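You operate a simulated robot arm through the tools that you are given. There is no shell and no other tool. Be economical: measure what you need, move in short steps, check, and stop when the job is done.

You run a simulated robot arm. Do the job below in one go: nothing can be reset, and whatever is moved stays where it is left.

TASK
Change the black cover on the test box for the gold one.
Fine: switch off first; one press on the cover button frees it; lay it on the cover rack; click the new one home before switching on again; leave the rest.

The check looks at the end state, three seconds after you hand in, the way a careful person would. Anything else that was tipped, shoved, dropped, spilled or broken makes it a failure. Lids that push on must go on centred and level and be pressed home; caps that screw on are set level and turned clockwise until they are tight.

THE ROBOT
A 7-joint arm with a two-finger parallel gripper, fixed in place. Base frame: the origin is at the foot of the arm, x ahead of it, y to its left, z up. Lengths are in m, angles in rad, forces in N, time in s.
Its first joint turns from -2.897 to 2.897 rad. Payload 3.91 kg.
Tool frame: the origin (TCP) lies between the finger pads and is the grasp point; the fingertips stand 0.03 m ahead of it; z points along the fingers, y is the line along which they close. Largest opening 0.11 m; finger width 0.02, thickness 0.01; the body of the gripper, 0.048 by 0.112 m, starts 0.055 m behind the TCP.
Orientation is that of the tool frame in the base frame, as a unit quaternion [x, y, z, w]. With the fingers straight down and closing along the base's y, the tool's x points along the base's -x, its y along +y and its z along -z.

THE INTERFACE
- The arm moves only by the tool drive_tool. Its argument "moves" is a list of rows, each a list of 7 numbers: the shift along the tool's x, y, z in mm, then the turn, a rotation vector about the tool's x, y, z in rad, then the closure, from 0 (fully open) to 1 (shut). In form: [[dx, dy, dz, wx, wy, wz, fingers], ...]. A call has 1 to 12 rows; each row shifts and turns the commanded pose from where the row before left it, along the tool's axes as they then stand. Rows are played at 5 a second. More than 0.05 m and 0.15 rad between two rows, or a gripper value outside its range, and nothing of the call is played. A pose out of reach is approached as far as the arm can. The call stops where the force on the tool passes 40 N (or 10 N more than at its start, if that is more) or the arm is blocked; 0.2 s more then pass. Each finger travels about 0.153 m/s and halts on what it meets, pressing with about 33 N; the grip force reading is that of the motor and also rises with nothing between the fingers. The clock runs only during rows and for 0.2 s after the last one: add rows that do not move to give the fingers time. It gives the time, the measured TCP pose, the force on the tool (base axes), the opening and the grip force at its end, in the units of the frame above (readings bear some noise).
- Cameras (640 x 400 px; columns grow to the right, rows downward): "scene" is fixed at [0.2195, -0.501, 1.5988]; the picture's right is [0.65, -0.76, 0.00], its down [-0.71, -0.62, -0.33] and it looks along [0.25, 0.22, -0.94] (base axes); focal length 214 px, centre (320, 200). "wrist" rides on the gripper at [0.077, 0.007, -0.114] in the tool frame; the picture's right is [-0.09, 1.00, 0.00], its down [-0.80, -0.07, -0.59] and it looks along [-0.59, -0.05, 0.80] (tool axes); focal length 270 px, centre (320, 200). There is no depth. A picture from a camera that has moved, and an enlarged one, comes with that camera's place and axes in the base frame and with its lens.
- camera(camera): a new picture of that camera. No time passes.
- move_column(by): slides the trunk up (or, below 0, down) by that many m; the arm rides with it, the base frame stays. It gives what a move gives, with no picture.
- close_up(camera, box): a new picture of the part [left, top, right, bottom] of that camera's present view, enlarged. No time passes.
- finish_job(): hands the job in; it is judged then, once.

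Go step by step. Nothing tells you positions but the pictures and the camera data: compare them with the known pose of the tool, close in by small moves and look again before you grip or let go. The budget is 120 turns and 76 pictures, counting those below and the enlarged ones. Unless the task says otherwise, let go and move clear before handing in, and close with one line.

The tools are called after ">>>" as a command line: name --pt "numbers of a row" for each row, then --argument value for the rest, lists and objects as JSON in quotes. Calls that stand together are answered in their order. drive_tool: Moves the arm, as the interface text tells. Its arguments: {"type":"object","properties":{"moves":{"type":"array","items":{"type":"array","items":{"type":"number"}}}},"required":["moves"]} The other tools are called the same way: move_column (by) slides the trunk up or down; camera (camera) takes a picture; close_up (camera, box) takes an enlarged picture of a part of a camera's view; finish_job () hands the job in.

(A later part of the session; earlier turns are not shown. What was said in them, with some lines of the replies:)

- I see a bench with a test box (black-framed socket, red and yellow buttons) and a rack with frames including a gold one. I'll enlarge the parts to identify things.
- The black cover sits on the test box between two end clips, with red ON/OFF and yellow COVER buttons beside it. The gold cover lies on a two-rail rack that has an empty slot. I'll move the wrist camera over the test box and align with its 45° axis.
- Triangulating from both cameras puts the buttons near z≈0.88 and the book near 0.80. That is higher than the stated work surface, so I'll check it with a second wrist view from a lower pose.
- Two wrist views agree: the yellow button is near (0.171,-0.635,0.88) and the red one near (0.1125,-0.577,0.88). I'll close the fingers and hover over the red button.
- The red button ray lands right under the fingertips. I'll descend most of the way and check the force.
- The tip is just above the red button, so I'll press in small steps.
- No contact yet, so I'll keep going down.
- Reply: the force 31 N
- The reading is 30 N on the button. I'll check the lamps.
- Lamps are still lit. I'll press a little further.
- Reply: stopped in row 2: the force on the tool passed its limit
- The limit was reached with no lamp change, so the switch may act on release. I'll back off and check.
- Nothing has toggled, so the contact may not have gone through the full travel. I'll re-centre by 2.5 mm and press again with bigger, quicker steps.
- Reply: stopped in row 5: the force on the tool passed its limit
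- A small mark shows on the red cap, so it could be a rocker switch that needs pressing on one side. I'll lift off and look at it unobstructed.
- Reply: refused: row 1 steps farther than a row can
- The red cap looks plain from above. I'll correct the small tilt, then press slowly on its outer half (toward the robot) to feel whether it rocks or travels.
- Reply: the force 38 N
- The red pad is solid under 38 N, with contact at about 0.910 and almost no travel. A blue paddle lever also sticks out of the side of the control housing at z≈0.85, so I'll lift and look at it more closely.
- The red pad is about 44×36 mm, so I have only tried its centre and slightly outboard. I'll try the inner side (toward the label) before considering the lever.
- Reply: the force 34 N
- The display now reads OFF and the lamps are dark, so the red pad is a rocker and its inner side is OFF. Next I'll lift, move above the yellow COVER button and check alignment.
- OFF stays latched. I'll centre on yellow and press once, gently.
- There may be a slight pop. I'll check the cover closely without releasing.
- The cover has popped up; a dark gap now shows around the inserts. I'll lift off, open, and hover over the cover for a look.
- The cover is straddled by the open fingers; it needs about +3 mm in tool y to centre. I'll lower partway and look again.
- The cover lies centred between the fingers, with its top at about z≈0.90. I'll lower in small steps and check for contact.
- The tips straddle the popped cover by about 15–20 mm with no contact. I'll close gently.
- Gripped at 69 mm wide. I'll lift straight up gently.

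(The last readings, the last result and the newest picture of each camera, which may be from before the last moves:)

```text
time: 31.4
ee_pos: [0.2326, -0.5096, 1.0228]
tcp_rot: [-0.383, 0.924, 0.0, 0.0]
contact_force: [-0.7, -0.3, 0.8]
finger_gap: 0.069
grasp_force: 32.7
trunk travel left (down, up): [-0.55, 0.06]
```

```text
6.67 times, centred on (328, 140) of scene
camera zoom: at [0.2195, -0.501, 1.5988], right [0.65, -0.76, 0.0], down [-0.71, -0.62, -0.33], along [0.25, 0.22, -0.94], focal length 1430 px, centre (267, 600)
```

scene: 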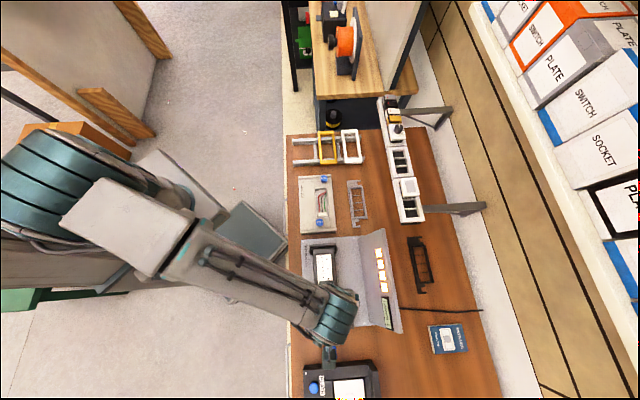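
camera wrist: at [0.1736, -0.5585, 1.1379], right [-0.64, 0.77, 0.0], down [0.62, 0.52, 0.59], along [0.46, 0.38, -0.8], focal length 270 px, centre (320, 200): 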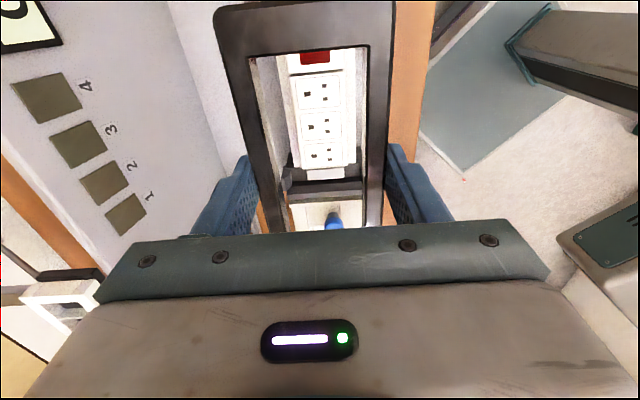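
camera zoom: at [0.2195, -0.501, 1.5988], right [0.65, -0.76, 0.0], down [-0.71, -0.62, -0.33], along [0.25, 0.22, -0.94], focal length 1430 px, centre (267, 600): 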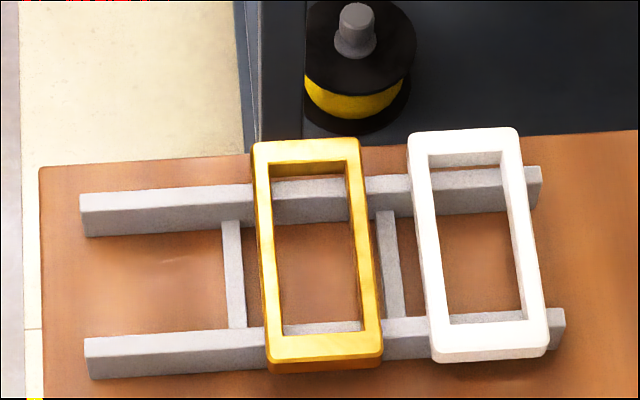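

The black cover came off cleanly and the inserts stayed. The rack's empty slot is on the left, centred near (0.548,-0.118), with rail tops around z≈0.815. I'll carry the cover there at this height.

>>> drive_tool --pt "-45 4.8 0 0 0 0 0.6" --pt "-45 4.8 0 0 0 0 0.6" --pt "-45 4.8 0 0 0 0 0.6" --pt "-45 4.8 0 0 0 0 0.6" --pt "-45 4.8 0 0 0 0 0.6" --pt "-45 4.8 0 0 0 0 0.6" --pt "-45 4.8 0 0 0 0 0.6" --pt "-45 4.8 0 0 0 0 0.6" --pt "-45 4.8 0 0 0 0 0.6" --pt "-45 4.8 0 0 0 0 0.6" --pt "-48.5 5.2 0 0 0 0 0.6" --pt "0 0 0 0 0 0 0.6"

>>> camera --camera "wrist"

>>> close_up --camera "scene" --box '[280, 90, 408, 170]'

```text
time: 34.0
ee_pos: [0.548, -0.1179, 1.0213]
tcp_rot: [-0.382, 0.924, -0.001, -0.001]
contact_force: [-0.3, -0.1, 0.1]
finger_gap: 0.0691
grasp_force: 32.6
trunk travel left (down, up): [-0.55, 0.06]
```

```text
33 pictures are left
camera wrist: at [0.4885, -0.167, 1.1364], right [-0.64, 0.77, 0.0], down [0.62, 0.52, 0.59], along [0.46, 0.38, -0.8], focal length 270 px, centre (320, 200)
```

wrist: 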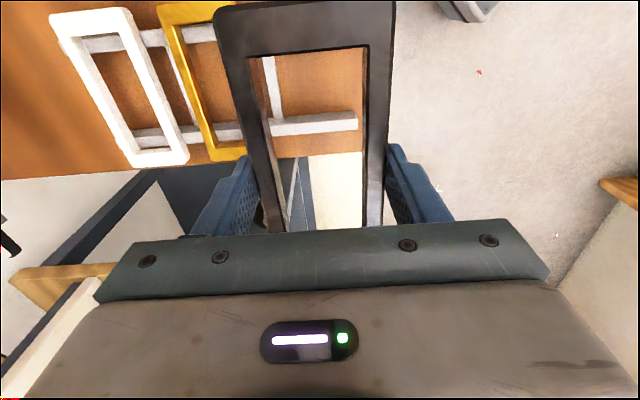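

```text
5.00 times, centred on (344, 130) of scene
camera zoom: at [0.2195, -0.501, 1.5988], right [0.65, -0.76, 0.0], down [-0.71, -0.62, -0.33], along [0.25, 0.22, -0.94], focal length 1072 px, centre (200, 550)
```

zoom: 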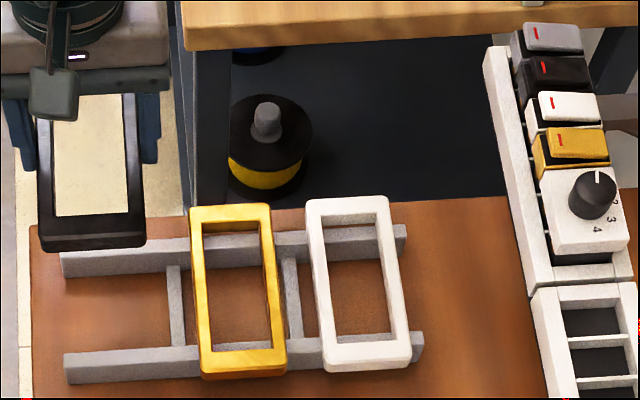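

Lateral placement looks right, with about 5 mm to the rail end and about 17 mm to the divider. I'll shift 6 mm toward the near rail and lower to just above the rack, then check.

>>> drive_tool --pt "6 0 45 0 0 0 0.6" --pt "0 0 45 0 0 0 0.6" --pt "0 0 30 0 0 0 0.6" --pt "0 0 15 0 0 0 0.6" --pt "0 0 0 0 0 0 0.6"

>>> camera --camera "wrist"

>>> close_up --camera "scene" --box '[280, 100, 376, 160]'

```text
time: 35.2
ee_pos: [0.5424, -0.1228, 0.8875]
tcp_rot: [-0.383, 0.924, 0.001, 0.0]
contact_force: [1.2, 0.2, 1.2]
finger_gap: 0.0688
grasp_force: 32.7
trunk travel left (down, up): [-0.55, 0.06]
```

```text
31 pictures are left
camera wrist: at [0.4833, -0.1719, 1.0014], right [-0.64, 0.77, 0.0], down [0.62, 0.52, 0.59], along [0.46, 0.38, -0.8], focal length 270 px, centre (320, 200)
```

wrist: 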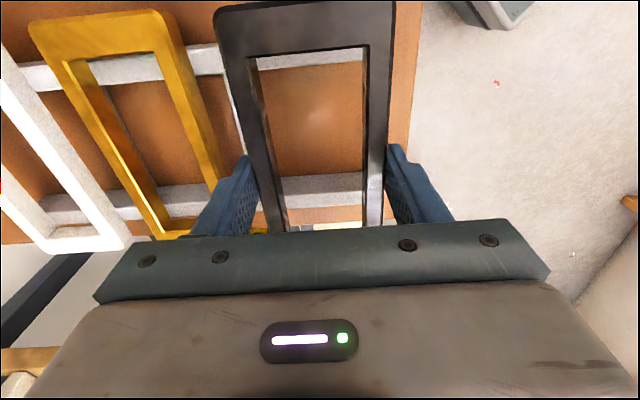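

```text
6.67 times, centred on (328, 130) of scene
camera zoom: at [0.2195, -0.501, 1.5988], right [0.65, -0.76, 0.0], down [-0.71, -0.62, -0.33], along [0.25, 0.22, -0.94], focal length 1430 px, centre (267, 667)
```

zoom: 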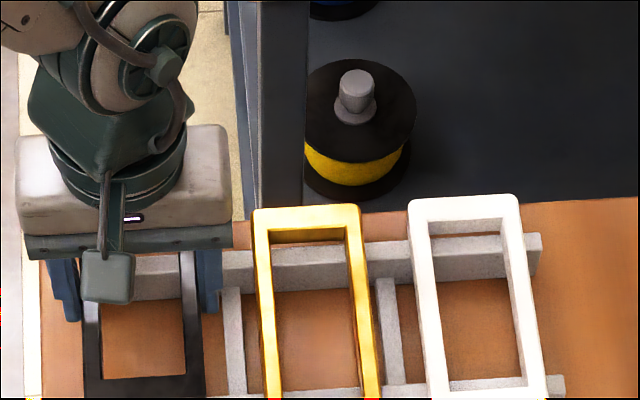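

Long-axis alignment matches gold within about 4 mm. I'll lower further.

>>> drive_tool --pt "0 0 15 0 0 0 0.6" --pt "0 0 10 0 0 0 0.6" --pt "0 0 5 0 0 0 0.6" --pt "0 0 0 0 0 0 0.6"

>>> camera --camera "wrist"

```text
time: 36.2
ee_pos: [0.5425, -0.1233, 0.8563]
tcp_rot: [-0.383, 0.924, 0.0, 0.001]
contact_force: [-0.8, -1.3, 0.0]
finger_gap: 0.0689
grasp_force: 32.5
trunk travel left (down, up): [-0.55, 0.06]
```

```text
29 pictures are left
camera wrist: at [0.4835, -0.173, 0.9715], right [-0.64, 0.77, 0.0], down [0.62, 0.52, 0.59], along [0.46, 0.38, -0.8], focal length 270 px, centre (320, 200)
```

wrist: 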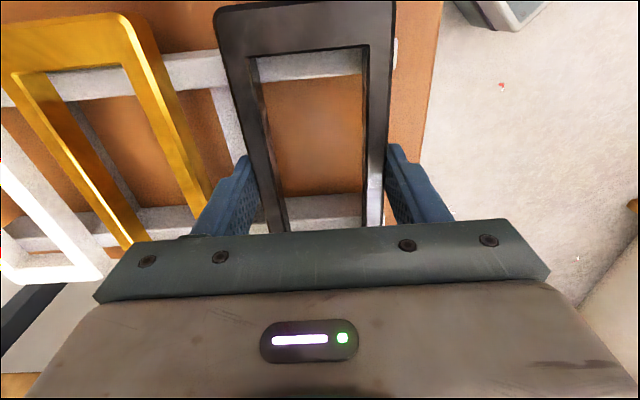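

>>> drive_tool --pt "0 0 2 0 0 0 0.6" --pt "0 0 2 0 0 0 0.6" --pt "0 0 1 0 0 0 0.6" --pt "0 0 0 0 0 0 0.6"

>>> drive_tool --pt "0 0 1 0 0 0 0.6" --pt "0 0 1 0 0 0 0.6" --pt "0 0 0 0 0 0 0.6"

>>> drive_tool --pt "0 0 1 0 0 0 0.6" --pt "0 0 1 0 0 0 0.6" --pt "0 0 0 0 0 0 0.6"

```text
time: 37.2
ee_pos: [0.5436, -0.1235, 0.8523]
tcp_rot: [-0.383, 0.924, -0.001, -0.001]
contact_force: [0.0, -0.1, -0.2]
finger_gap: 0.0691
grasp_force: 32.9
trunk travel left (down, up): [-0.55, 0.06]
```

```text
time: 38.0
ee_pos: [0.5438, -0.1242, 0.8526]
tcp_rot: [-0.383, 0.924, -0.002, 0.002]
contact_force: [3.3, -3.2, 14.1]
finger_gap: 0.0688
grasp_force: 32.9
trunk travel left (down, up): [-0.55, 0.06]
```

```text
time: 38.8
ee_pos: [0.5424, -0.1234, 0.8504]
tcp_rot: [-0.383, 0.924, -0.002, 0.002]
contact_force: [6.0, -4.5, 27.2]
finger_gap: 0.0687
grasp_force: 33.1
trunk travel left (down, up): [-0.55, 0.06]
```

Contact came where the rails are expected. I'll unload slightly and check it's the cover resting on the rails.

>>> drive_tool --pt "0 0 -2.5 0 0 0 0.6" --pt "0 0 0 0 0 0 0.6"

>>> camera --camera "wrist"

>>> close_up --camera "scene" --box '[280, 115, 376, 175]'

```text
time: 39.4
ee_pos: [0.5425, -0.1234, 0.8508]
tcp_rot: [-0.384, 0.923, 0.0, -0.002]
contact_force: [1.8, -1.6, 6.1]
finger_gap: 0.0692
grasp_force: 32.6
trunk travel left (down, up): [-0.55, 0.06]
```

```text
28 pictures are left
camera wrist: at [0.4828, -0.1723, 0.9649], right [-0.64, 0.77, 0.0], down [0.62, 0.52, 0.59], along [0.45, 0.38, -0.81], focal length 270 px, centre (320, 200)
```

wrist: 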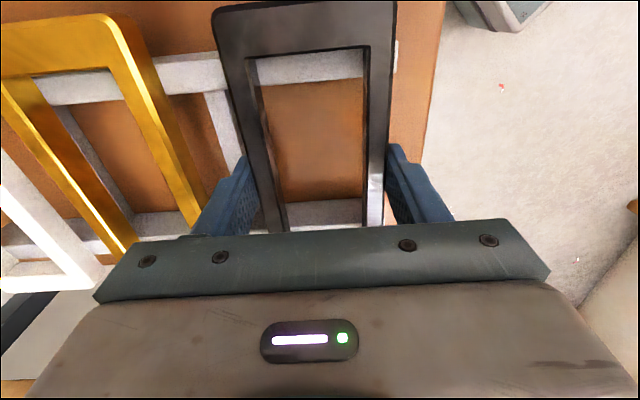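

```text
6.67 times, centred on (328, 145) of scene
camera zoom: at [0.2195, -0.501, 1.5988], right [0.65, -0.76, 0.0], down [-0.71, -0.62, -0.33], along [0.25, 0.22, -0.94], focal length 1430 px, centre (267, 567)
```

zoom: 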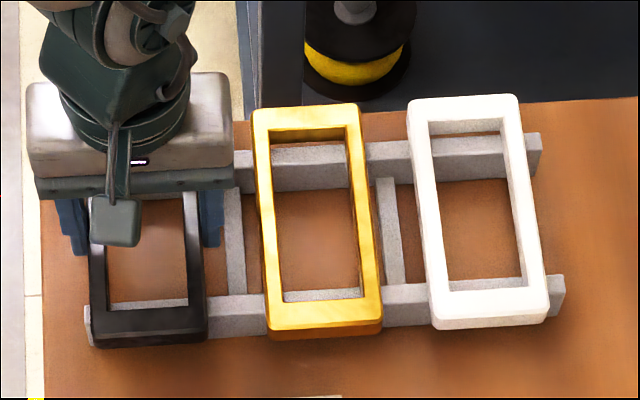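

The cover rests on both rails with a similar attitude to the others. I'll open just a little and lift straight up.

>>> drive_tool --pt "0 0 0 0 0 0 0.34" --pt "0 0 0 0 0 0 0.29" --pt "0 0 0 0 0 0 0.29" --pt "0 0 -10 0 0 0 0.29" --pt "0 0 -30 0 0 0 0.29" --pt "0 0 -40 0 0 0 0.1" --pt "0 0 0 0 0 0 0"

>>> close_up --camera "scene" --box '[280, 115, 376, 175]'

>>> camera --camera "wrist"

```text
time: 41.0
ee_pos: [0.5418, -0.1221, 0.9309]
tcp_rot: [-0.383, 0.924, -0.001, -0.001]
contact_force: [0.1, 0.0, 0.0]
finger_gap: 0.1101
grasp_force: 0.0
trunk travel left (down, up): [-0.55, 0.06]
```

```text
6.67 times, centred on (328, 145) of scene
camera zoom: at [0.2195, -0.501, 1.5988], right [0.65, -0.76, 0.0], down [-0.71, -0.62, -0.33], along [0.25, 0.22, -0.94], focal length 1430 px, centre (267, 567)
```

zoom: 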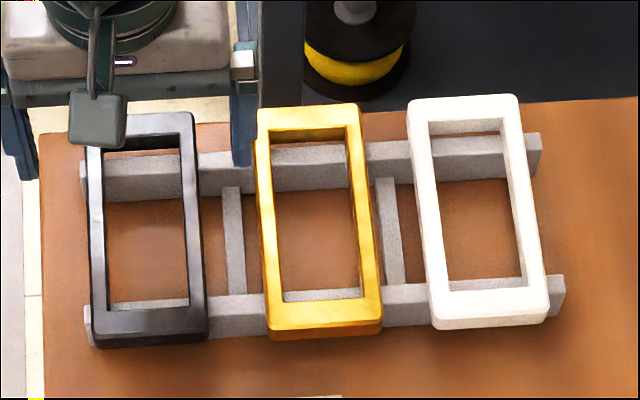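

```text
25 pictures are left
camera wrist: at [0.4832, -0.1718, 1.0456], right [-0.64, 0.77, 0.0], down [0.62, 0.52, 0.59], along [0.46, 0.38, -0.8], focal length 270 px, centre (320, 200)
```

wrist: 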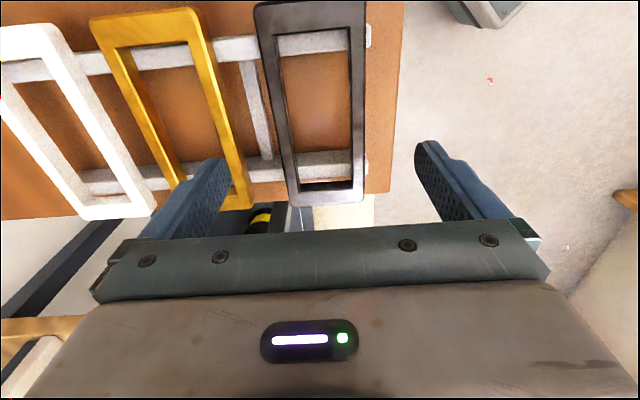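

Black sits well on the rack. The gold centre is about 0.107 m across from it, so I'll move over it with the opening narrowed to clear the neighbours and check before descending.

>>> drive_tool --pt "0 0 0 0 0 0 0.25" --pt "0.8 -36 0 0 0 0 0.25" --pt "0 -36 0 0 0 0 0.25" --pt "0 -36 0 0 0 0 0.25" --pt "0 0 25 0 0 0 0.25" --pt "0 0 0 0 0 0 0.25"

>>> camera --camera "wrist"

```text
time: 42.4
ee_pos: [0.619, -0.1982, 0.9053]
tcp_rot: [-0.383, 0.924, 0.0, -0.001]
contact_force: [0.9, 0.4, 0.6]
finger_gap: 0.0826
grasp_force: 0.0
trunk travel left (down, up): [-0.55, 0.06]
```

```text
24 pictures are left
camera wrist: at [0.5597, -0.2482, 1.0212], right [-0.64, 0.77, 0.0], down [0.62, 0.52, 0.59], along [0.46, 0.38, -0.8], focal length 270 px, centre (320, 200)
```

wrist: 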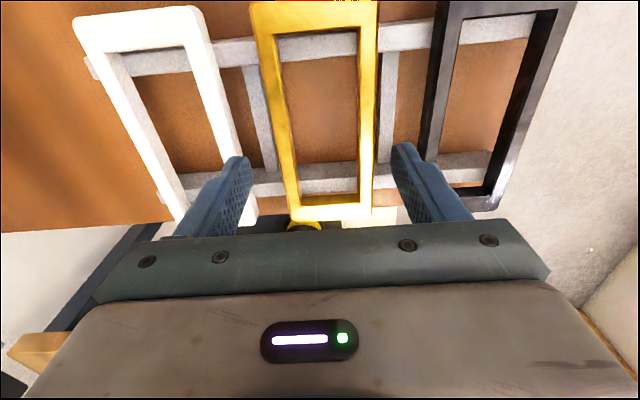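

Gold sits about 3 mm to the +y side; otherwise the alignment matches how black was held. I'll correct that and descend most of the way.

>>> drive_tool --pt "0 3 20 0 0 0 0.25" --pt "0 0 15 0 0 0 0.25" --pt "0 0 0 0 0 0 0.25"

>>> camera --camera "wrist"

```text
time: 43.2
ee_pos: [0.618, -0.1973, 0.8715]
tcp_rot: [-0.383, 0.924, 0.0, 0.0]
contact_force: [-0.1, -0.3, -0.2]
finger_gap: 0.0826
grasp_force: 0.0
trunk travel left (down, up): [-0.55, 0.06]
```

```text
23 pictures are left
camera wrist: at [0.558, -0.247, 0.9861], right [-0.64, 0.77, 0.0], down [0.62, 0.52, 0.59], along [0.46, 0.38, -0.8], focal length 270 px, centre (320, 200)
```

wrist: 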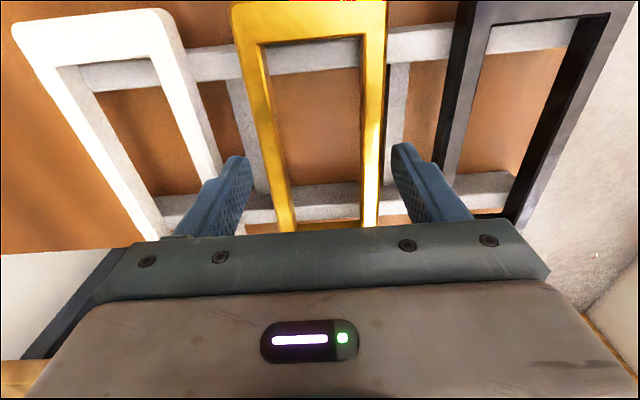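

>>> drive_tool --pt "0 2 10 0 0 0 0.25" --pt "0 0 7 0 0 0 0.25" --pt "0 0 4 0 0 0 0.25" --pt "0 0 0 0 0 0 0.25"

>>> camera --camera "wrist"

```text
time: 44.2
ee_pos: [0.6154, -0.1965, 0.8504]
tcp_rot: [-0.382, 0.924, 0.0, 0.0]
contact_force: [0.0, -0.2, -0.3]
finger_gap: 0.0824
grasp_force: 0.0
trunk travel left (down, up): [-0.55, 0.06]
```

```text
22 pictures are left
camera wrist: at [0.5555, -0.2463, 0.965], right [-0.64, 0.77, 0.0], down [0.62, 0.52, 0.59], along [0.46, 0.38, -0.8], focal length 270 px, centre (320, 200)
```

wrist: 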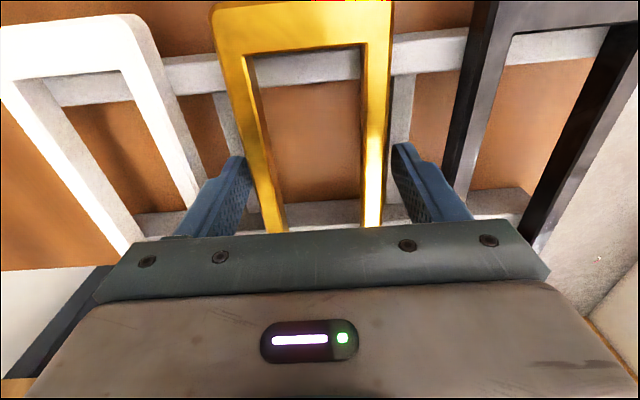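

This view matches the earlier held-black view almost exactly. I'll grip and lift.

>>> drive_tool --pt "0 0 0 0 0 0 0.32" --pt "0 0 0 0 0 0 0.4" --pt "0 0 0 0 0 0 0.6" --pt "0 0 0 0 0 0 0.6"

>>> drive_tool --pt "0 0 -5 0 0 0 0.6" --pt "0 0 -15 0 0 0 0.6" --pt "0 0 -40 0 0 0 0.6" --pt "0 0 -40 0 0 0 0.6" --pt "0 0 -40 0 0 0 0.6" --pt "0 0 -32 0 0 0 0.6" --pt "0 0 0 0 0 0 0.6"

>>> camera --camera "wrist"

```text
time: 45.2
ee_pos: [0.6155, -0.1977, 0.8498]
tcp_rot: [-0.383, 0.924, 0.001, 0.0]
contact_force: [-0.1, -0.7, 0.7]
finger_gap: 0.069
grasp_force: 32.8
trunk travel left (down, up): [-0.55, 0.06]
```

```text
time: 46.8
ee_pos: [0.6149, -0.1973, 1.0214]
tcp_rot: [-0.382, 0.924, 0.0, 0.0]
contact_force: [0.6, 0.2, -0.7]
finger_gap: 0.0688
grasp_force: 32.6
trunk travel left (down, up): [-0.55, 0.06]
```

```text
21 pictures are left
camera wrist: at [0.5561, -0.2468, 1.1367], right [-0.64, 0.77, 0.0], down [0.62, 0.52, 0.59], along [0.46, 0.38, -0.8], focal length 270 px, centre (320, 200)
```

wrist: 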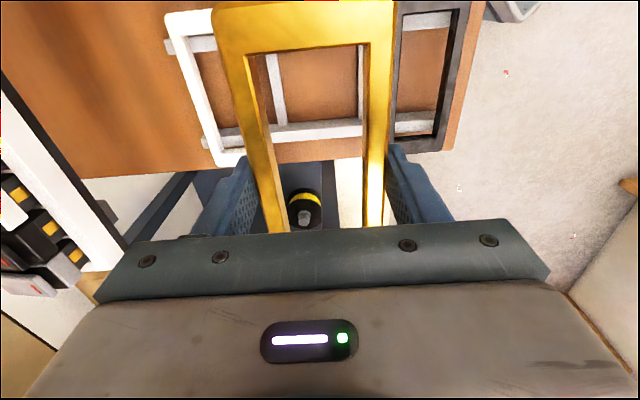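

Gold is held identically to black. I'll carry it back over the test box at the same height.

>>> drive_tool --pt "44.5 4.5 0 0 0 0 0.6" --pt "44.5 4.5 0 0 0 0 0.6" --pt "44.5 4.5 0 0 0 0 0.6" --pt "44.5 4.5 0 0 0 0 0.6" --pt "44.5 4.5 0 0 0 0 0.6" --pt "44.5 4.5 0 0 0 0 0.6" --pt "44.5 4.5 0 0 0 0 0.6" --pt "44.5 4.5 0 0 0 0 0.6" --pt "44.5 4.5 0 0 0 0 0.6" --pt "44.5 4.5 0 0 0 0 0.6" --pt "45 5 0 0 0 0 0.6" --pt "0 0 0 0 0 0 0.6"

>>> drive_tool --pt "0 0 0 0 0 0 0.6" --pt "0 0 0 0 0 0 0.6"

>>> camera --camera "wrist"

```text
time: 49.4
ee_pos: [0.2355, -0.5097, 1.0213]
tcp_rot: [-0.383, 0.924, 0.0, -0.001]
contact_force: [-0.3, -0.1, -0.1]
finger_gap: 0.0689
grasp_force: 33.1
trunk travel left (down, up): [-0.55, 0.06]
```

```text
time: 50.0
ee_pos: [0.2336, -0.5092, 1.0206]
tcp_rot: [-0.383, 0.924, 0.0, 0.0]
contact_force: [0.7, 0.7, -0.8]
finger_gap: 0.0689
grasp_force: 33.5
trunk travel left (down, up): [-0.55, 0.06]
```

```text
20 pictures are left
camera wrist: at [0.1759, -0.5582, 1.1356], right [-0.64, 0.77, 0.0], down [0.62, 0.52, 0.59], along [0.46, 0.38, -0.8], focal length 270 px, centre (320, 200)
```

wrist: 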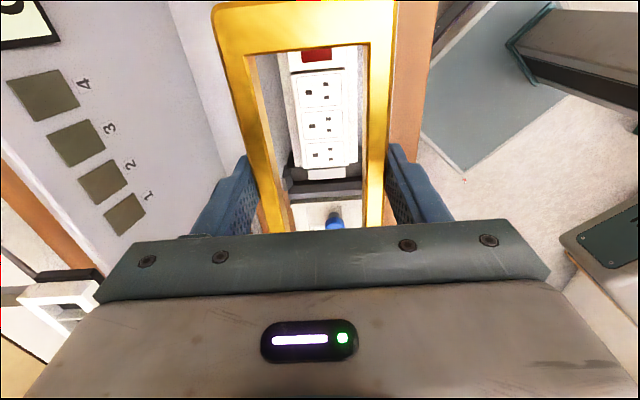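

>>> drive_tool --pt "0 1 40 0 0 0 0.6" --pt "0 0 30 0 0 0 0.6" --pt "0 0 12 0 0 0 0.6" --pt "0 0 0 0 0 0 0.6" --pt "0 0 0 0 0 0 0.6"

>>> close_up --camera "wrist" --box '[180, 0, 460, 240]'

```text
time: 51.2
ee_pos: [0.2322, -0.5079, 0.9392]
tcp_rot: [-0.382, 0.924, 0.0, 0.001]
contact_force: [-0.2, -0.2, -0.2]
finger_gap: 0.069
grasp_force: 32.8
trunk travel left (down, up): [-0.55, 0.06]
```

```text
1.67 times, centred on (320, 120) of wrist
camera zoom: at [0.1734, -0.5575, 1.0541], right [-0.64, 0.77, 0.0], down [0.62, 0.52, 0.59], along [0.46, 0.38, -0.8], focal length 450 px, centre (320, 333)
```

zoom: 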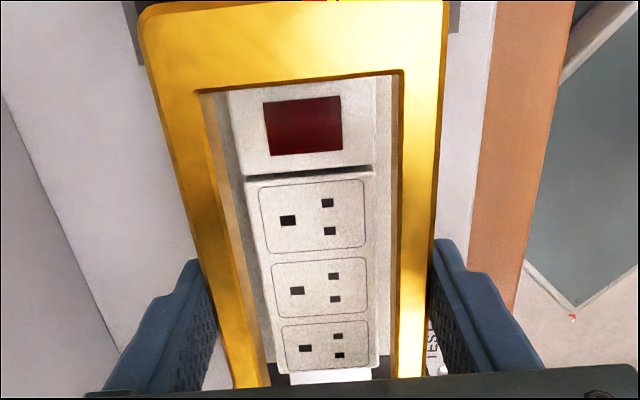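

Window and inserts are concentric. I'll lower to the popped height.

>>> drive_tool --pt "0 0 10 0 0 0 0.6" --pt "0 0 8 0 0 0 0.6" --pt "0 0 4 0 0 0 0.6" --pt "0 0 0 0 0 0 0.6"

>>> close_up --camera "wrist" --box '[180, 0, 460, 240]'

```text
time: 52.2
ee_pos: [0.234, -0.5073, 0.9189]
tcp_rot: [-0.383, 0.924, 0.0, -0.001]
contact_force: [-0.6, 0.4, -1.0]
finger_gap: 0.0689
grasp_force: 32.9
trunk travel left (down, up): [-0.55, 0.06]
```

```text
1.67 times, centred on (320, 120) of wrist
camera zoom: at [0.1743, -0.557, 1.033], right [-0.64, 0.77, 0.0], down [0.62, 0.52, 0.59], along [0.46, 0.38, -0.8], focal length 450 px, centre (320, 333)
```

zoom: 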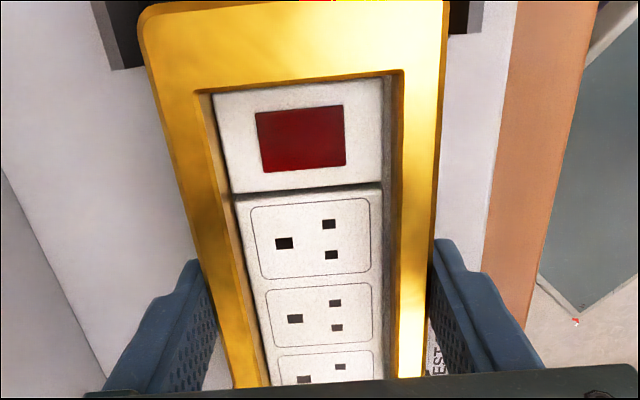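

>>> drive_tool --pt "0 0 3 0 0 0 0.6" --pt "0 0 3 0 0 0 0.6" --pt "0 0 0 0 0 0 0.6"

>>> close_up --camera "wrist" --box '[180, 0, 460, 240]'

```text
time: 53.0
ee_pos: [0.2329, -0.5079, 0.912]
tcp_rot: [-0.383, 0.924, 0.0, 0.001]
contact_force: [1.1, -1.8, 0.3]
finger_gap: 0.0688
grasp_force: 32.5
trunk travel left (down, up): [-0.55, 0.06]
```

```text
1.67 times, centred on (320, 120) of wrist
camera zoom: at [0.1735, -0.5574, 1.0269], right [-0.64, 0.77, 0.0], down [0.62, 0.52, 0.59], along [0.46, 0.38, -0.8], focal length 450 px, centre (320, 333)
```

zoom: 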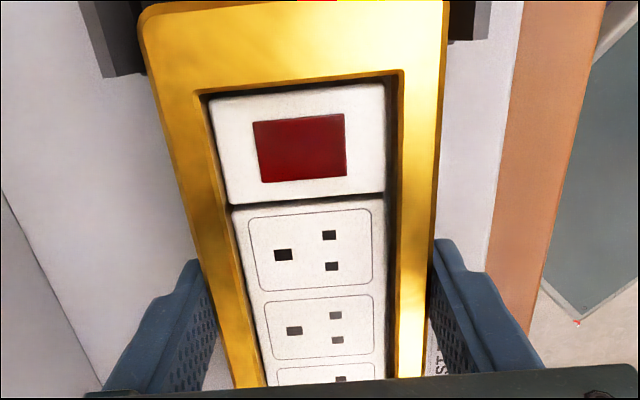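

Gold is about 1 mm off to +y relative to where black sat. I'll nudge it and start pressing down.

>>> drive_tool --pt "-0.5 -1 0 0 0 0 0.6" --pt "0 0 1 0 0 0 0.6" --pt "0 0 1 0 0 0 0.6" --pt "0 0 1 0 0 0 0.6" --pt "0 0 0 0 0 0 0.6"

>>> drive_tool --pt "0 0 1 0 0 0 0.6" --pt "0 0 1 0 0 0 0.6" --pt "0 0 1 0 0 0 0.6" --pt "0 0 0 0 0 0 0.6"

>>> close_up --camera "wrist" --box '[180, 0, 460, 240]'

```text
time: 54.2
ee_pos: [0.2325, -0.5093, 0.9087]
tcp_rot: [-0.383, 0.924, 0.001, 0.0]
contact_force: [0.7, -0.2, 2.4]
finger_gap: 0.0691
grasp_force: 33.2
trunk travel left (down, up): [-0.55, 0.06]
```

```text
time: 55.2
ee_pos: [0.2323, -0.5075, 0.9069]
tcp_rot: [-0.382, 0.924, -0.002, 0.0]
contact_force: [0.1, -2.5, 4.3]
finger_gap: 0.0691
grasp_force: 32.9
trunk travel left (down, up): [-0.55, 0.06]
```

```text
1.67 times, centred on (320, 120) of wrist
camera zoom: at [0.174, -0.5572, 1.0211], right [-0.64, 0.77, 0.0], down [0.62, 0.52, 0.59], along [0.46, 0.38, -0.8], focal length 450 px, centre (320, 333)
```

zoom: 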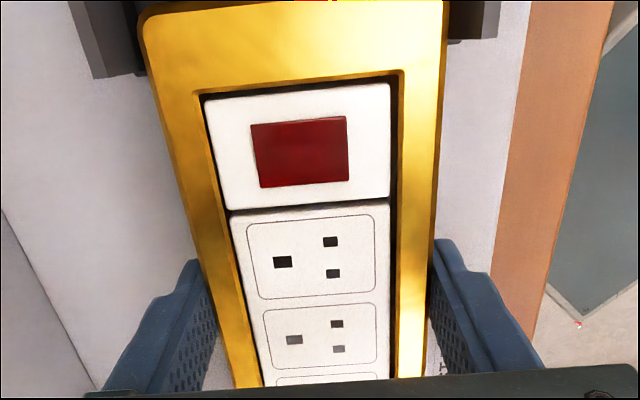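

It is sliding down well with about 4 N. I'll keep pressing.

>>> drive_tool --pt "0 0 1 0 0 0 0.6" --pt "0 0 1 0 0 0 0.6" --pt "0 0 1 0 0 0 0.6" --pt "0 0 0 0 0 0 0.6"

>>> drive_tool --pt "0 0 1 0 0 0 0.6" --pt "0 0 1 0 0 0 0.6" --pt "0 0 0 0 0 0 0.6"

>>> close_up --camera "wrist" --box '[180, 0, 460, 240]'

```text
time: 56.2
ee_pos: [0.2332, -0.5067, 0.9056]
tcp_rot: [-0.382, 0.924, -0.002, 0.0]
contact_force: [-0.8, -4.0, 24.4]
finger_gap: 0.0689
grasp_force: 32.8
trunk travel left (down, up): [-0.55, 0.06]
```

```text
time: 56.8
ee_pos: [0.2349, -0.5088, 0.9047]
tcp_rot: [-0.383, 0.924, -0.003, -0.002]
contact_force: [-3.5, 6.0, 16.9]
finger_gap: 0.0687
grasp_force: 32.6
trunk travel left (down, up): [-0.55, 0.06]
stopped in row 2: the force on the tool passed its limit (the readings are from after the stop); the commanded pose is now the measured one
```

```text
1.67 times, centred on (320, 120) of wrist
camera zoom: at [0.174, -0.5564, 1.0198], right [-0.64, 0.77, -0.01], down [0.62, 0.52, 0.59], along [0.46, 0.38, -0.81], focal length 450 px, centre (320, 333)
```

zoom: 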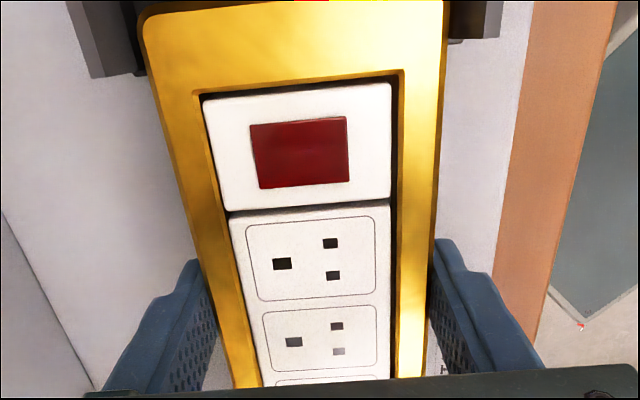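

It stopped at the force limit about 8 mm below the popped height. I'll release gently, lift and inspect the seating.

>>> drive_tool --pt "0 0 -0.5 0 0 0 0.6" --pt "0 0 0 0 0 0 0.32" --pt "0 0 0 0 0 0 0.2" --pt "0 0 0 0 0 0 0.2" --pt "0 0 -30 0 0 0 0.2" --pt "0 0 -40 0 0 0 0.2" --pt "40 0 -25 0 0 0 0.2" --pt "40 0 0 0 0 0 0.2" --pt "40 0 0 0 0 0 0.2" --pt "0 0 0 0 0 0 0.2"

>>> close_up --camera "scene" --box '[306, 232, 354, 302]'

>>> close_up --camera "wrist" --box '[200, 60, 440, 240]'

```text
time: 59.0
ee_pos: [0.1484, -0.5949, 0.999]
tcp_rot: [-0.383, 0.924, -0.003, 0.0]
contact_force: [0.2, 0.3, -0.3]
finger_gap: 0.0881
grasp_force: 0.1
trunk travel left (down, up): [-0.55, 0.06]
```

```text
5.71 times, centred on (330, 267) of scene
camera zoom: at [0.2195, -0.501, 1.5988], right [0.65, -0.76, 0.0], down [-0.71, -0.62, -0.33], along [0.25, 0.22, -0.94], focal length 1226 px, centre (263, -183)
```

zoom: 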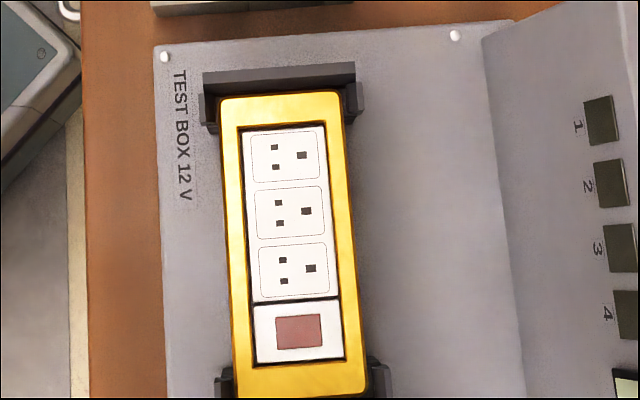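

```text
2.22 times, centred on (320, 150) of wrist
camera zoom: at [0.0892, -0.6435, 1.1146], right [-0.64, 0.77, -0.01], down [0.61, 0.52, 0.59], along [0.46, 0.38, -0.81], focal length 601 px, centre (320, 311)
```

zoom: 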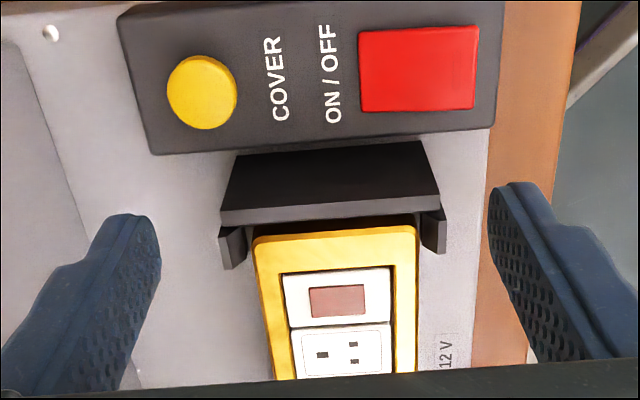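

I'll take the same scene crop I have from when black was seated, to compare heights.

>>> close_up --camera "scene" --box '[300, 295, 364, 335]'

```text
10.00 times, centred on (332, 315) of scene
camera zoom: at [0.2195, -0.501, 1.5988], right [0.65, -0.76, 0.0], down [-0.71, -0.62, -0.33], along [0.25, 0.22, -0.94], focal length 2145 px, centre (200, -950)
```

zoom: 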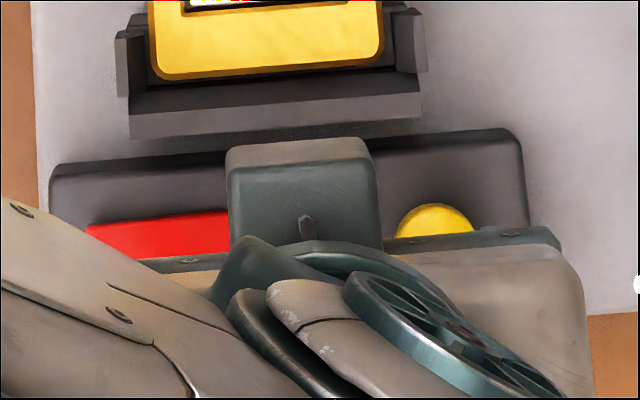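

The scene view can't resolve the seating height. I'll press from above with both fingertips on the two long sides of the frame, which keeps it level and also measures its height.

>>> drive_tool --pt "-40 0.6 0 -0.0055 -0.0023 0 0.545" --pt "-40 0 0 0 0 0 0.545" --pt "-41 0 0 0 0 0 0.545" --pt "0 0 40 0 0 0 0.545" --pt "0 0 20 0 0 0 0.545" --pt "0 0 0 0 0 0 0.545"

>>> close_up --camera "wrist" --box '[180, 0, 460, 240]'

```text
time: 60.4
ee_pos: [0.2324, -0.5074, 0.9386]
tcp_rot: [-0.382, 0.924, -0.001, -0.001]
contact_force: [0.2, -0.3, 0.5]
finger_gap: 0.0502
grasp_force: 0.0
trunk travel left (down, up): [-0.55, 0.06]
```

```text
1.67 times, centred on (320, 120) of wrist
camera zoom: at [0.1735, -0.5569, 1.0541], right [-0.64, 0.77, 0.0], down [0.62, 0.52, 0.59], along [0.45, 0.38, -0.8], focal length 450 px, centre (320, 333)
```

zoom: 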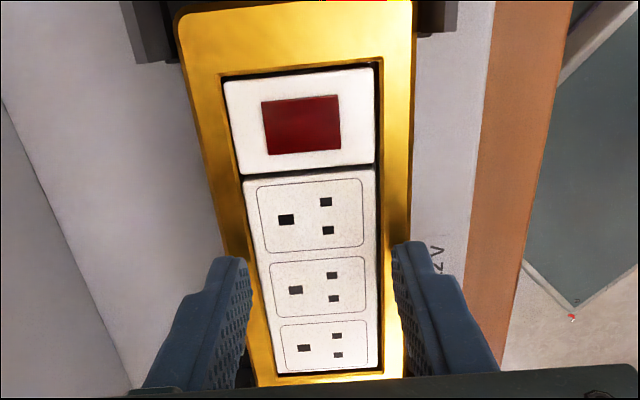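

>>> drive_tool --pt "0 0 8 0 0 0 0.545" --pt "0 0 4 0 0 0 0.545" --pt "0 0 2 0 0 0 0.545" --pt "0 0 1 0 0 0 0.545" --pt "0 0 0 0 0 0 0.545"

>>> drive_tool --pt "0 0 1 0 0 0 0.545" --pt "0 0 1 0 0 0 0.545" --pt "0 0 1 0 0 0 0.545" --pt "0 0 0 0 0 0 0.545"

>>> drive_tool --pt "0 0 1 0 0 0 0.545" --pt "0 0 1 0 0 0 0.545" --pt "0 0 1 0 0 0 0.545" --pt "0 0 0 0 0 0 0.545"

```text
time: 61.3
ee_pos: [0.2344, -0.5083, 0.9302]
tcp_rot: [-0.382, 0.924, -0.005, -0.002]
contact_force: [-1.7, 6.6, 21.1]
finger_gap: 0.0529
grasp_force: 2.5
trunk travel left (down, up): [-0.55, 0.06]
stopped in row 4: the force on the tool passed its limit (the readings are from after the stop); the commanded pose is now the measured one
```

```text
time: 62.0
ee_pos: [0.2351, -0.5099, 0.9309]
tcp_rot: [-0.383, 0.924, -0.006, -0.001]
contact_force: [-3.4, 8.4, 19.9]
finger_gap: 0.0539
grasp_force: 3.7
trunk travel left (down, up): [-0.55, 0.06]
stopped in row 3: the force on the tool passed its limit (the readings are from after the stop); the commanded pose is now the measured one
```

```text
time: 62.6
ee_pos: [0.2338, -0.5097, 0.9306]
tcp_rot: [-0.382, 0.924, -0.008, -0.001]
contact_force: [-3.1, 10.2, 21.6]
finger_gap: 0.0544
grasp_force: 3.8
trunk travel left (down, up): [-0.55, 0.06]
stopped in row 2: the force on the tool passed its limit (the readings are from after the stop); the commanded pose is now the measured one
```

The cover top is rigid at z≈0.9006 under repeated 40 N, about 7.5 mm below the popped height. I'll repeat the earlier viewpoint that showed the seated black cover to compare.

>>> drive_tool --pt "0 0 -20 0 0 0 0.545" --pt "0 0 -33 -0.0139 -0.008 0 0.3" --pt "30 1.7 -33 0 0 0 0" --pt "29.5 1.7 0 0 0 0 0" --pt "0 0 0 0 0 0 0" --pt "0 0 0 0 0 0 0"

>>> camera --camera "wrist"

```text
time: 64.0
ee_pos: [0.1911, -0.5514, 1.014]
tcp_rot: [-0.383, 0.924, 0.001, -0.001]
contact_force: [0.5, -1.2, 0.2]
finger_gap: 0.11
grasp_force: 0.0
trunk travel left (down, up): [-0.55, 0.06]
```

```text
10 pictures are left
camera wrist: at [0.1322, -0.6011, 1.129], right [-0.64, 0.77, 0.0], down [0.62, 0.52, 0.59], along [0.45, 0.38, -0.8], focal length 270 px, centre (320, 200)
```

wrist: 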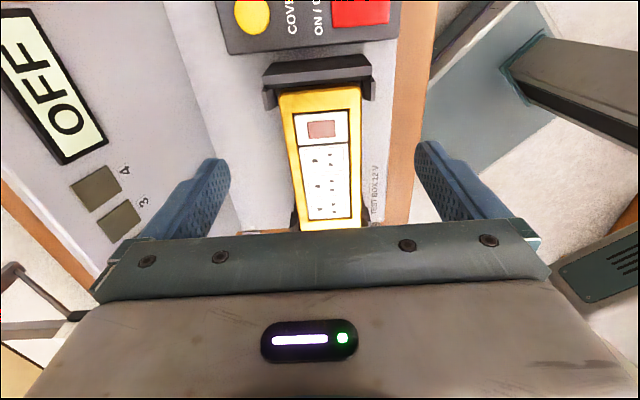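

It looks flush, like black was when seated. To be sure it clicked, I'll regrip lightly and do a gentle 1–1.5 mm pull test.

>>> drive_tool --pt "-30 0 20 0 0 0 0.2" --pt "-29.8 0 30 0 0 0 0.2" --pt "0 0 30 0 0 0 0.2" --pt "0 0 18 0 0 0 0.2" --pt "0 0 9 0 0 0 0.2" --pt "0 0 0 0 0 0 0.2" --pt "0 0 0 0 0 0 0.35" --pt "0 0 0 0 0 0 0.45" --pt "0 0 0 0 0 0 0.6" --pt "0 0 0 0 0 0 0.6"

>>> drive_tool --pt "0 0 -0.7 0 0 0 0.6" --pt "0 0 -0.7 0 0 0 0.6" --pt "0 0 0 0 0 0 0.6"

```text
time: 66.2
ee_pos: [0.2335, -0.5077, 0.9066]
tcp_rot: [-0.383, 0.924, 0.001, 0.0]
contact_force: [3.3, -3.2, 0.1]
finger_gap: 0.0692
grasp_force: 32.6
trunk travel left (down, up): [-0.55, 0.06]
```

```text
time: 67.0
ee_pos: [0.233, -0.5089, 0.906]
tcp_rot: [-0.384, 0.923, 0.003, 0.0]
contact_force: [5.5, -2.9, -4.4]
finger_gap: 0.069
grasp_force: 33.1
trunk travel left (down, up): [-0.55, 0.06]
```

>>> drive_tool --pt "0 0 -0.7 0 0 0 0.6" --pt "0 0 -0.7 0 0 0 0.6" --pt "0 0 0 0 0 0 0.6"

```text
time: 67.8
ee_pos: [0.2323, -0.5075, 0.9084]
tcp_rot: [-0.384, 0.923, 0.001, 0.0]
contact_force: [5.5, 0.1, -9.8]
finger_gap: 0.0689
grasp_force: 33.2
trunk travel left (down, up): [-0.55, 0.06]
```

The pull is resisted (−10 N with no lift), so the cover is latched. I'll unload, release, lift, and go over the outer (ON) half of the red rocker with closed fingers.

>>> drive_tool --pt "0 0 2.8 0 0 0 0.6" --pt "0 0 0 0 0 0 0.35" --pt "0 0 0 0 0 0 0.2" --pt "0 0 0 0 0 0 0.2" --pt "0 0 -30 0 0 0 0.2" --pt "0 0 -30 0 0 0 0.5" --pt "45 17 0 0 0 0 1" --pt "45 17 0 0 0 0 1" --pt "43 17 0 0 0 0 1" --pt "0 0 0 0 0 0 1"

>>> camera --camera "wrist"

```text
time: 70.0
ee_pos: [0.1021, -0.5653, 0.9662]
tcp_rot: [-0.383, 0.924, 0.0, 0.0]
contact_force: [0.0, 0.1, 0.0]
finger_gap: 0.0
grasp_force: 33.0
trunk travel left (down, up): [-0.55, 0.06]
```

```text
9 pictures are left
camera wrist: at [0.0439, -0.6147, 1.0808], right [-0.64, 0.77, 0.0], down [0.62, 0.52, 0.59], along [0.45, 0.38, -0.8], focal length 270 px, centre (320, 200)
```

wrist: 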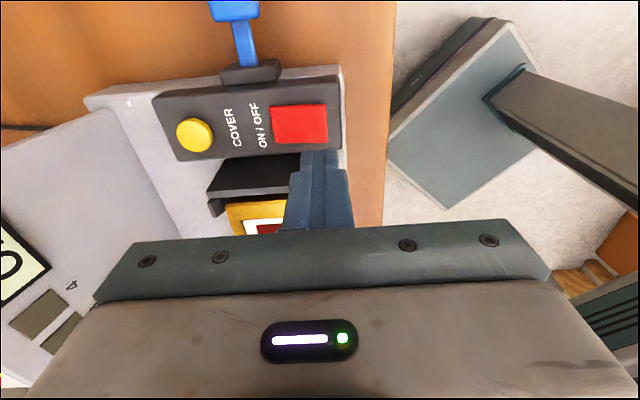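

Over the outer half of the rocker. I'll descend and press.

>>> drive_tool --pt "1 -1.5 25 0 0 0 1" --pt "0 0 20 0 0 0 1" --pt "0 0 5 0 0 0 1" --pt "0 0 2 0 0 0 1" --pt "0 0 2 0 0 0 1" --pt "0 0 0 0 0 0 1"

>>> drive_tool --pt "0 0 1 0 0 0 1" --pt "0 0 1 0 0 0 1" --pt "0 0 1 0 0 0 1" --pt "0 0 0 0 0 0 1"

>>> close_up --camera "scene" --box '[280, 220, 440, 340]'

```text
time: 71.4
ee_pos: [0.1036, -0.5678, 0.9137]
tcp_rot: [-0.382, 0.924, 0.0, 0.0]
contact_force: [0.7, 0.7, 1.6]
finger_gap: 0.0003
grasp_force: 33.3
trunk travel left (down, up): [-0.55, 0.06]
```

```text
time: 72.4
ee_pos: [0.1032, -0.5683, 0.9087]
tcp_rot: [-0.382, 0.924, 0.001, -0.001]
contact_force: [-0.2, 0.2, 0.0]
finger_gap: 0.0
grasp_force: 33.1
trunk travel left (down, up): [-0.55, 0.06]
```

```text
3.33 times, centred on (360, 280) of scene
camera zoom: at [0.2195, -0.501, 1.5988], right [0.65, -0.76, 0.0], down [-0.71, -0.62, -0.33], along [0.25, 0.22, -0.94], focal length 715 px, centre (187, -67)
```

zoom: 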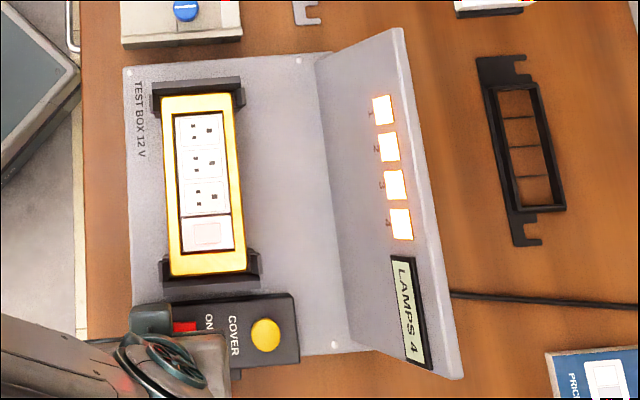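

The lamps are back on and the display reads "LAMPS 4" with the gold cover fitted. I'll lift clear and do a final check.

>>> drive_tool --pt "0 0 -30 0 0 0 1" --pt "0 0 -45 0 0 0 1" --pt "0 0 -45 0 0 0 1" --pt "-20 40 -10 0 0 0 1" --pt "-20 40 0 0 0 0 1" --pt "-20 40 0 0 0 0 1" --pt "0 0 0 0 0 0 1"

>>> camera --camera "scene"

>>> close_up --camera "scene" --box '[280, 220, 440, 340]'

```text
time: 74.0
ee_pos: [0.0575, -0.4396, 1.0398]
tcp_rot: [-0.383, 0.924, 0.001, 0.0]
contact_force: [-0.1, 0.7, -0.4]
finger_gap: 0.0
grasp_force: 33.0
trunk travel left (down, up): [-0.55, 0.06]
```

```text
7 pictures are left
```

scene: 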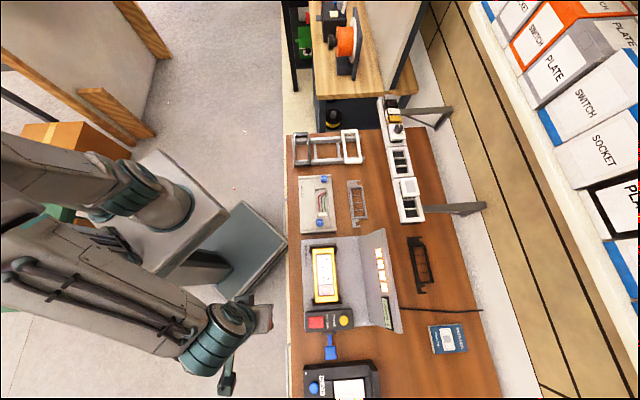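

```text
3.33 times, centred on (360, 280) of scene
camera zoom: at [0.2195, -0.501, 1.5988], right [0.65, -0.76, 0.0], down [-0.71, -0.62, -0.33], along [0.25, 0.22, -0.94], focal length 715 px, centre (187, -67)
```

zoom: 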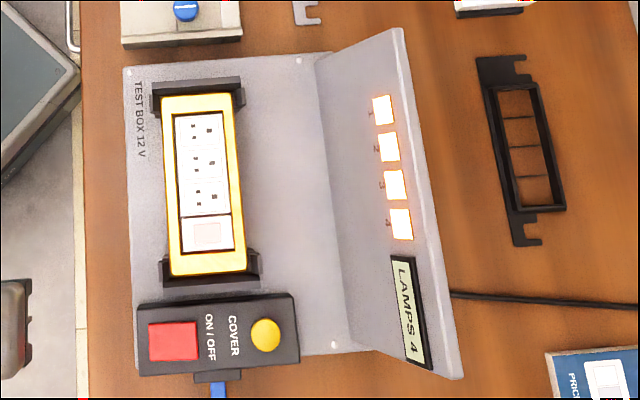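

Everything is in place: gold on the box and latched, power on, black on the rack, arm clear. I'll hand in.

>>> finish_job

```text
The job is handed in.
```

The gold cover is latched on the test box, the black one is on the cover rack, and the box is switched back on with all four lamps lit.
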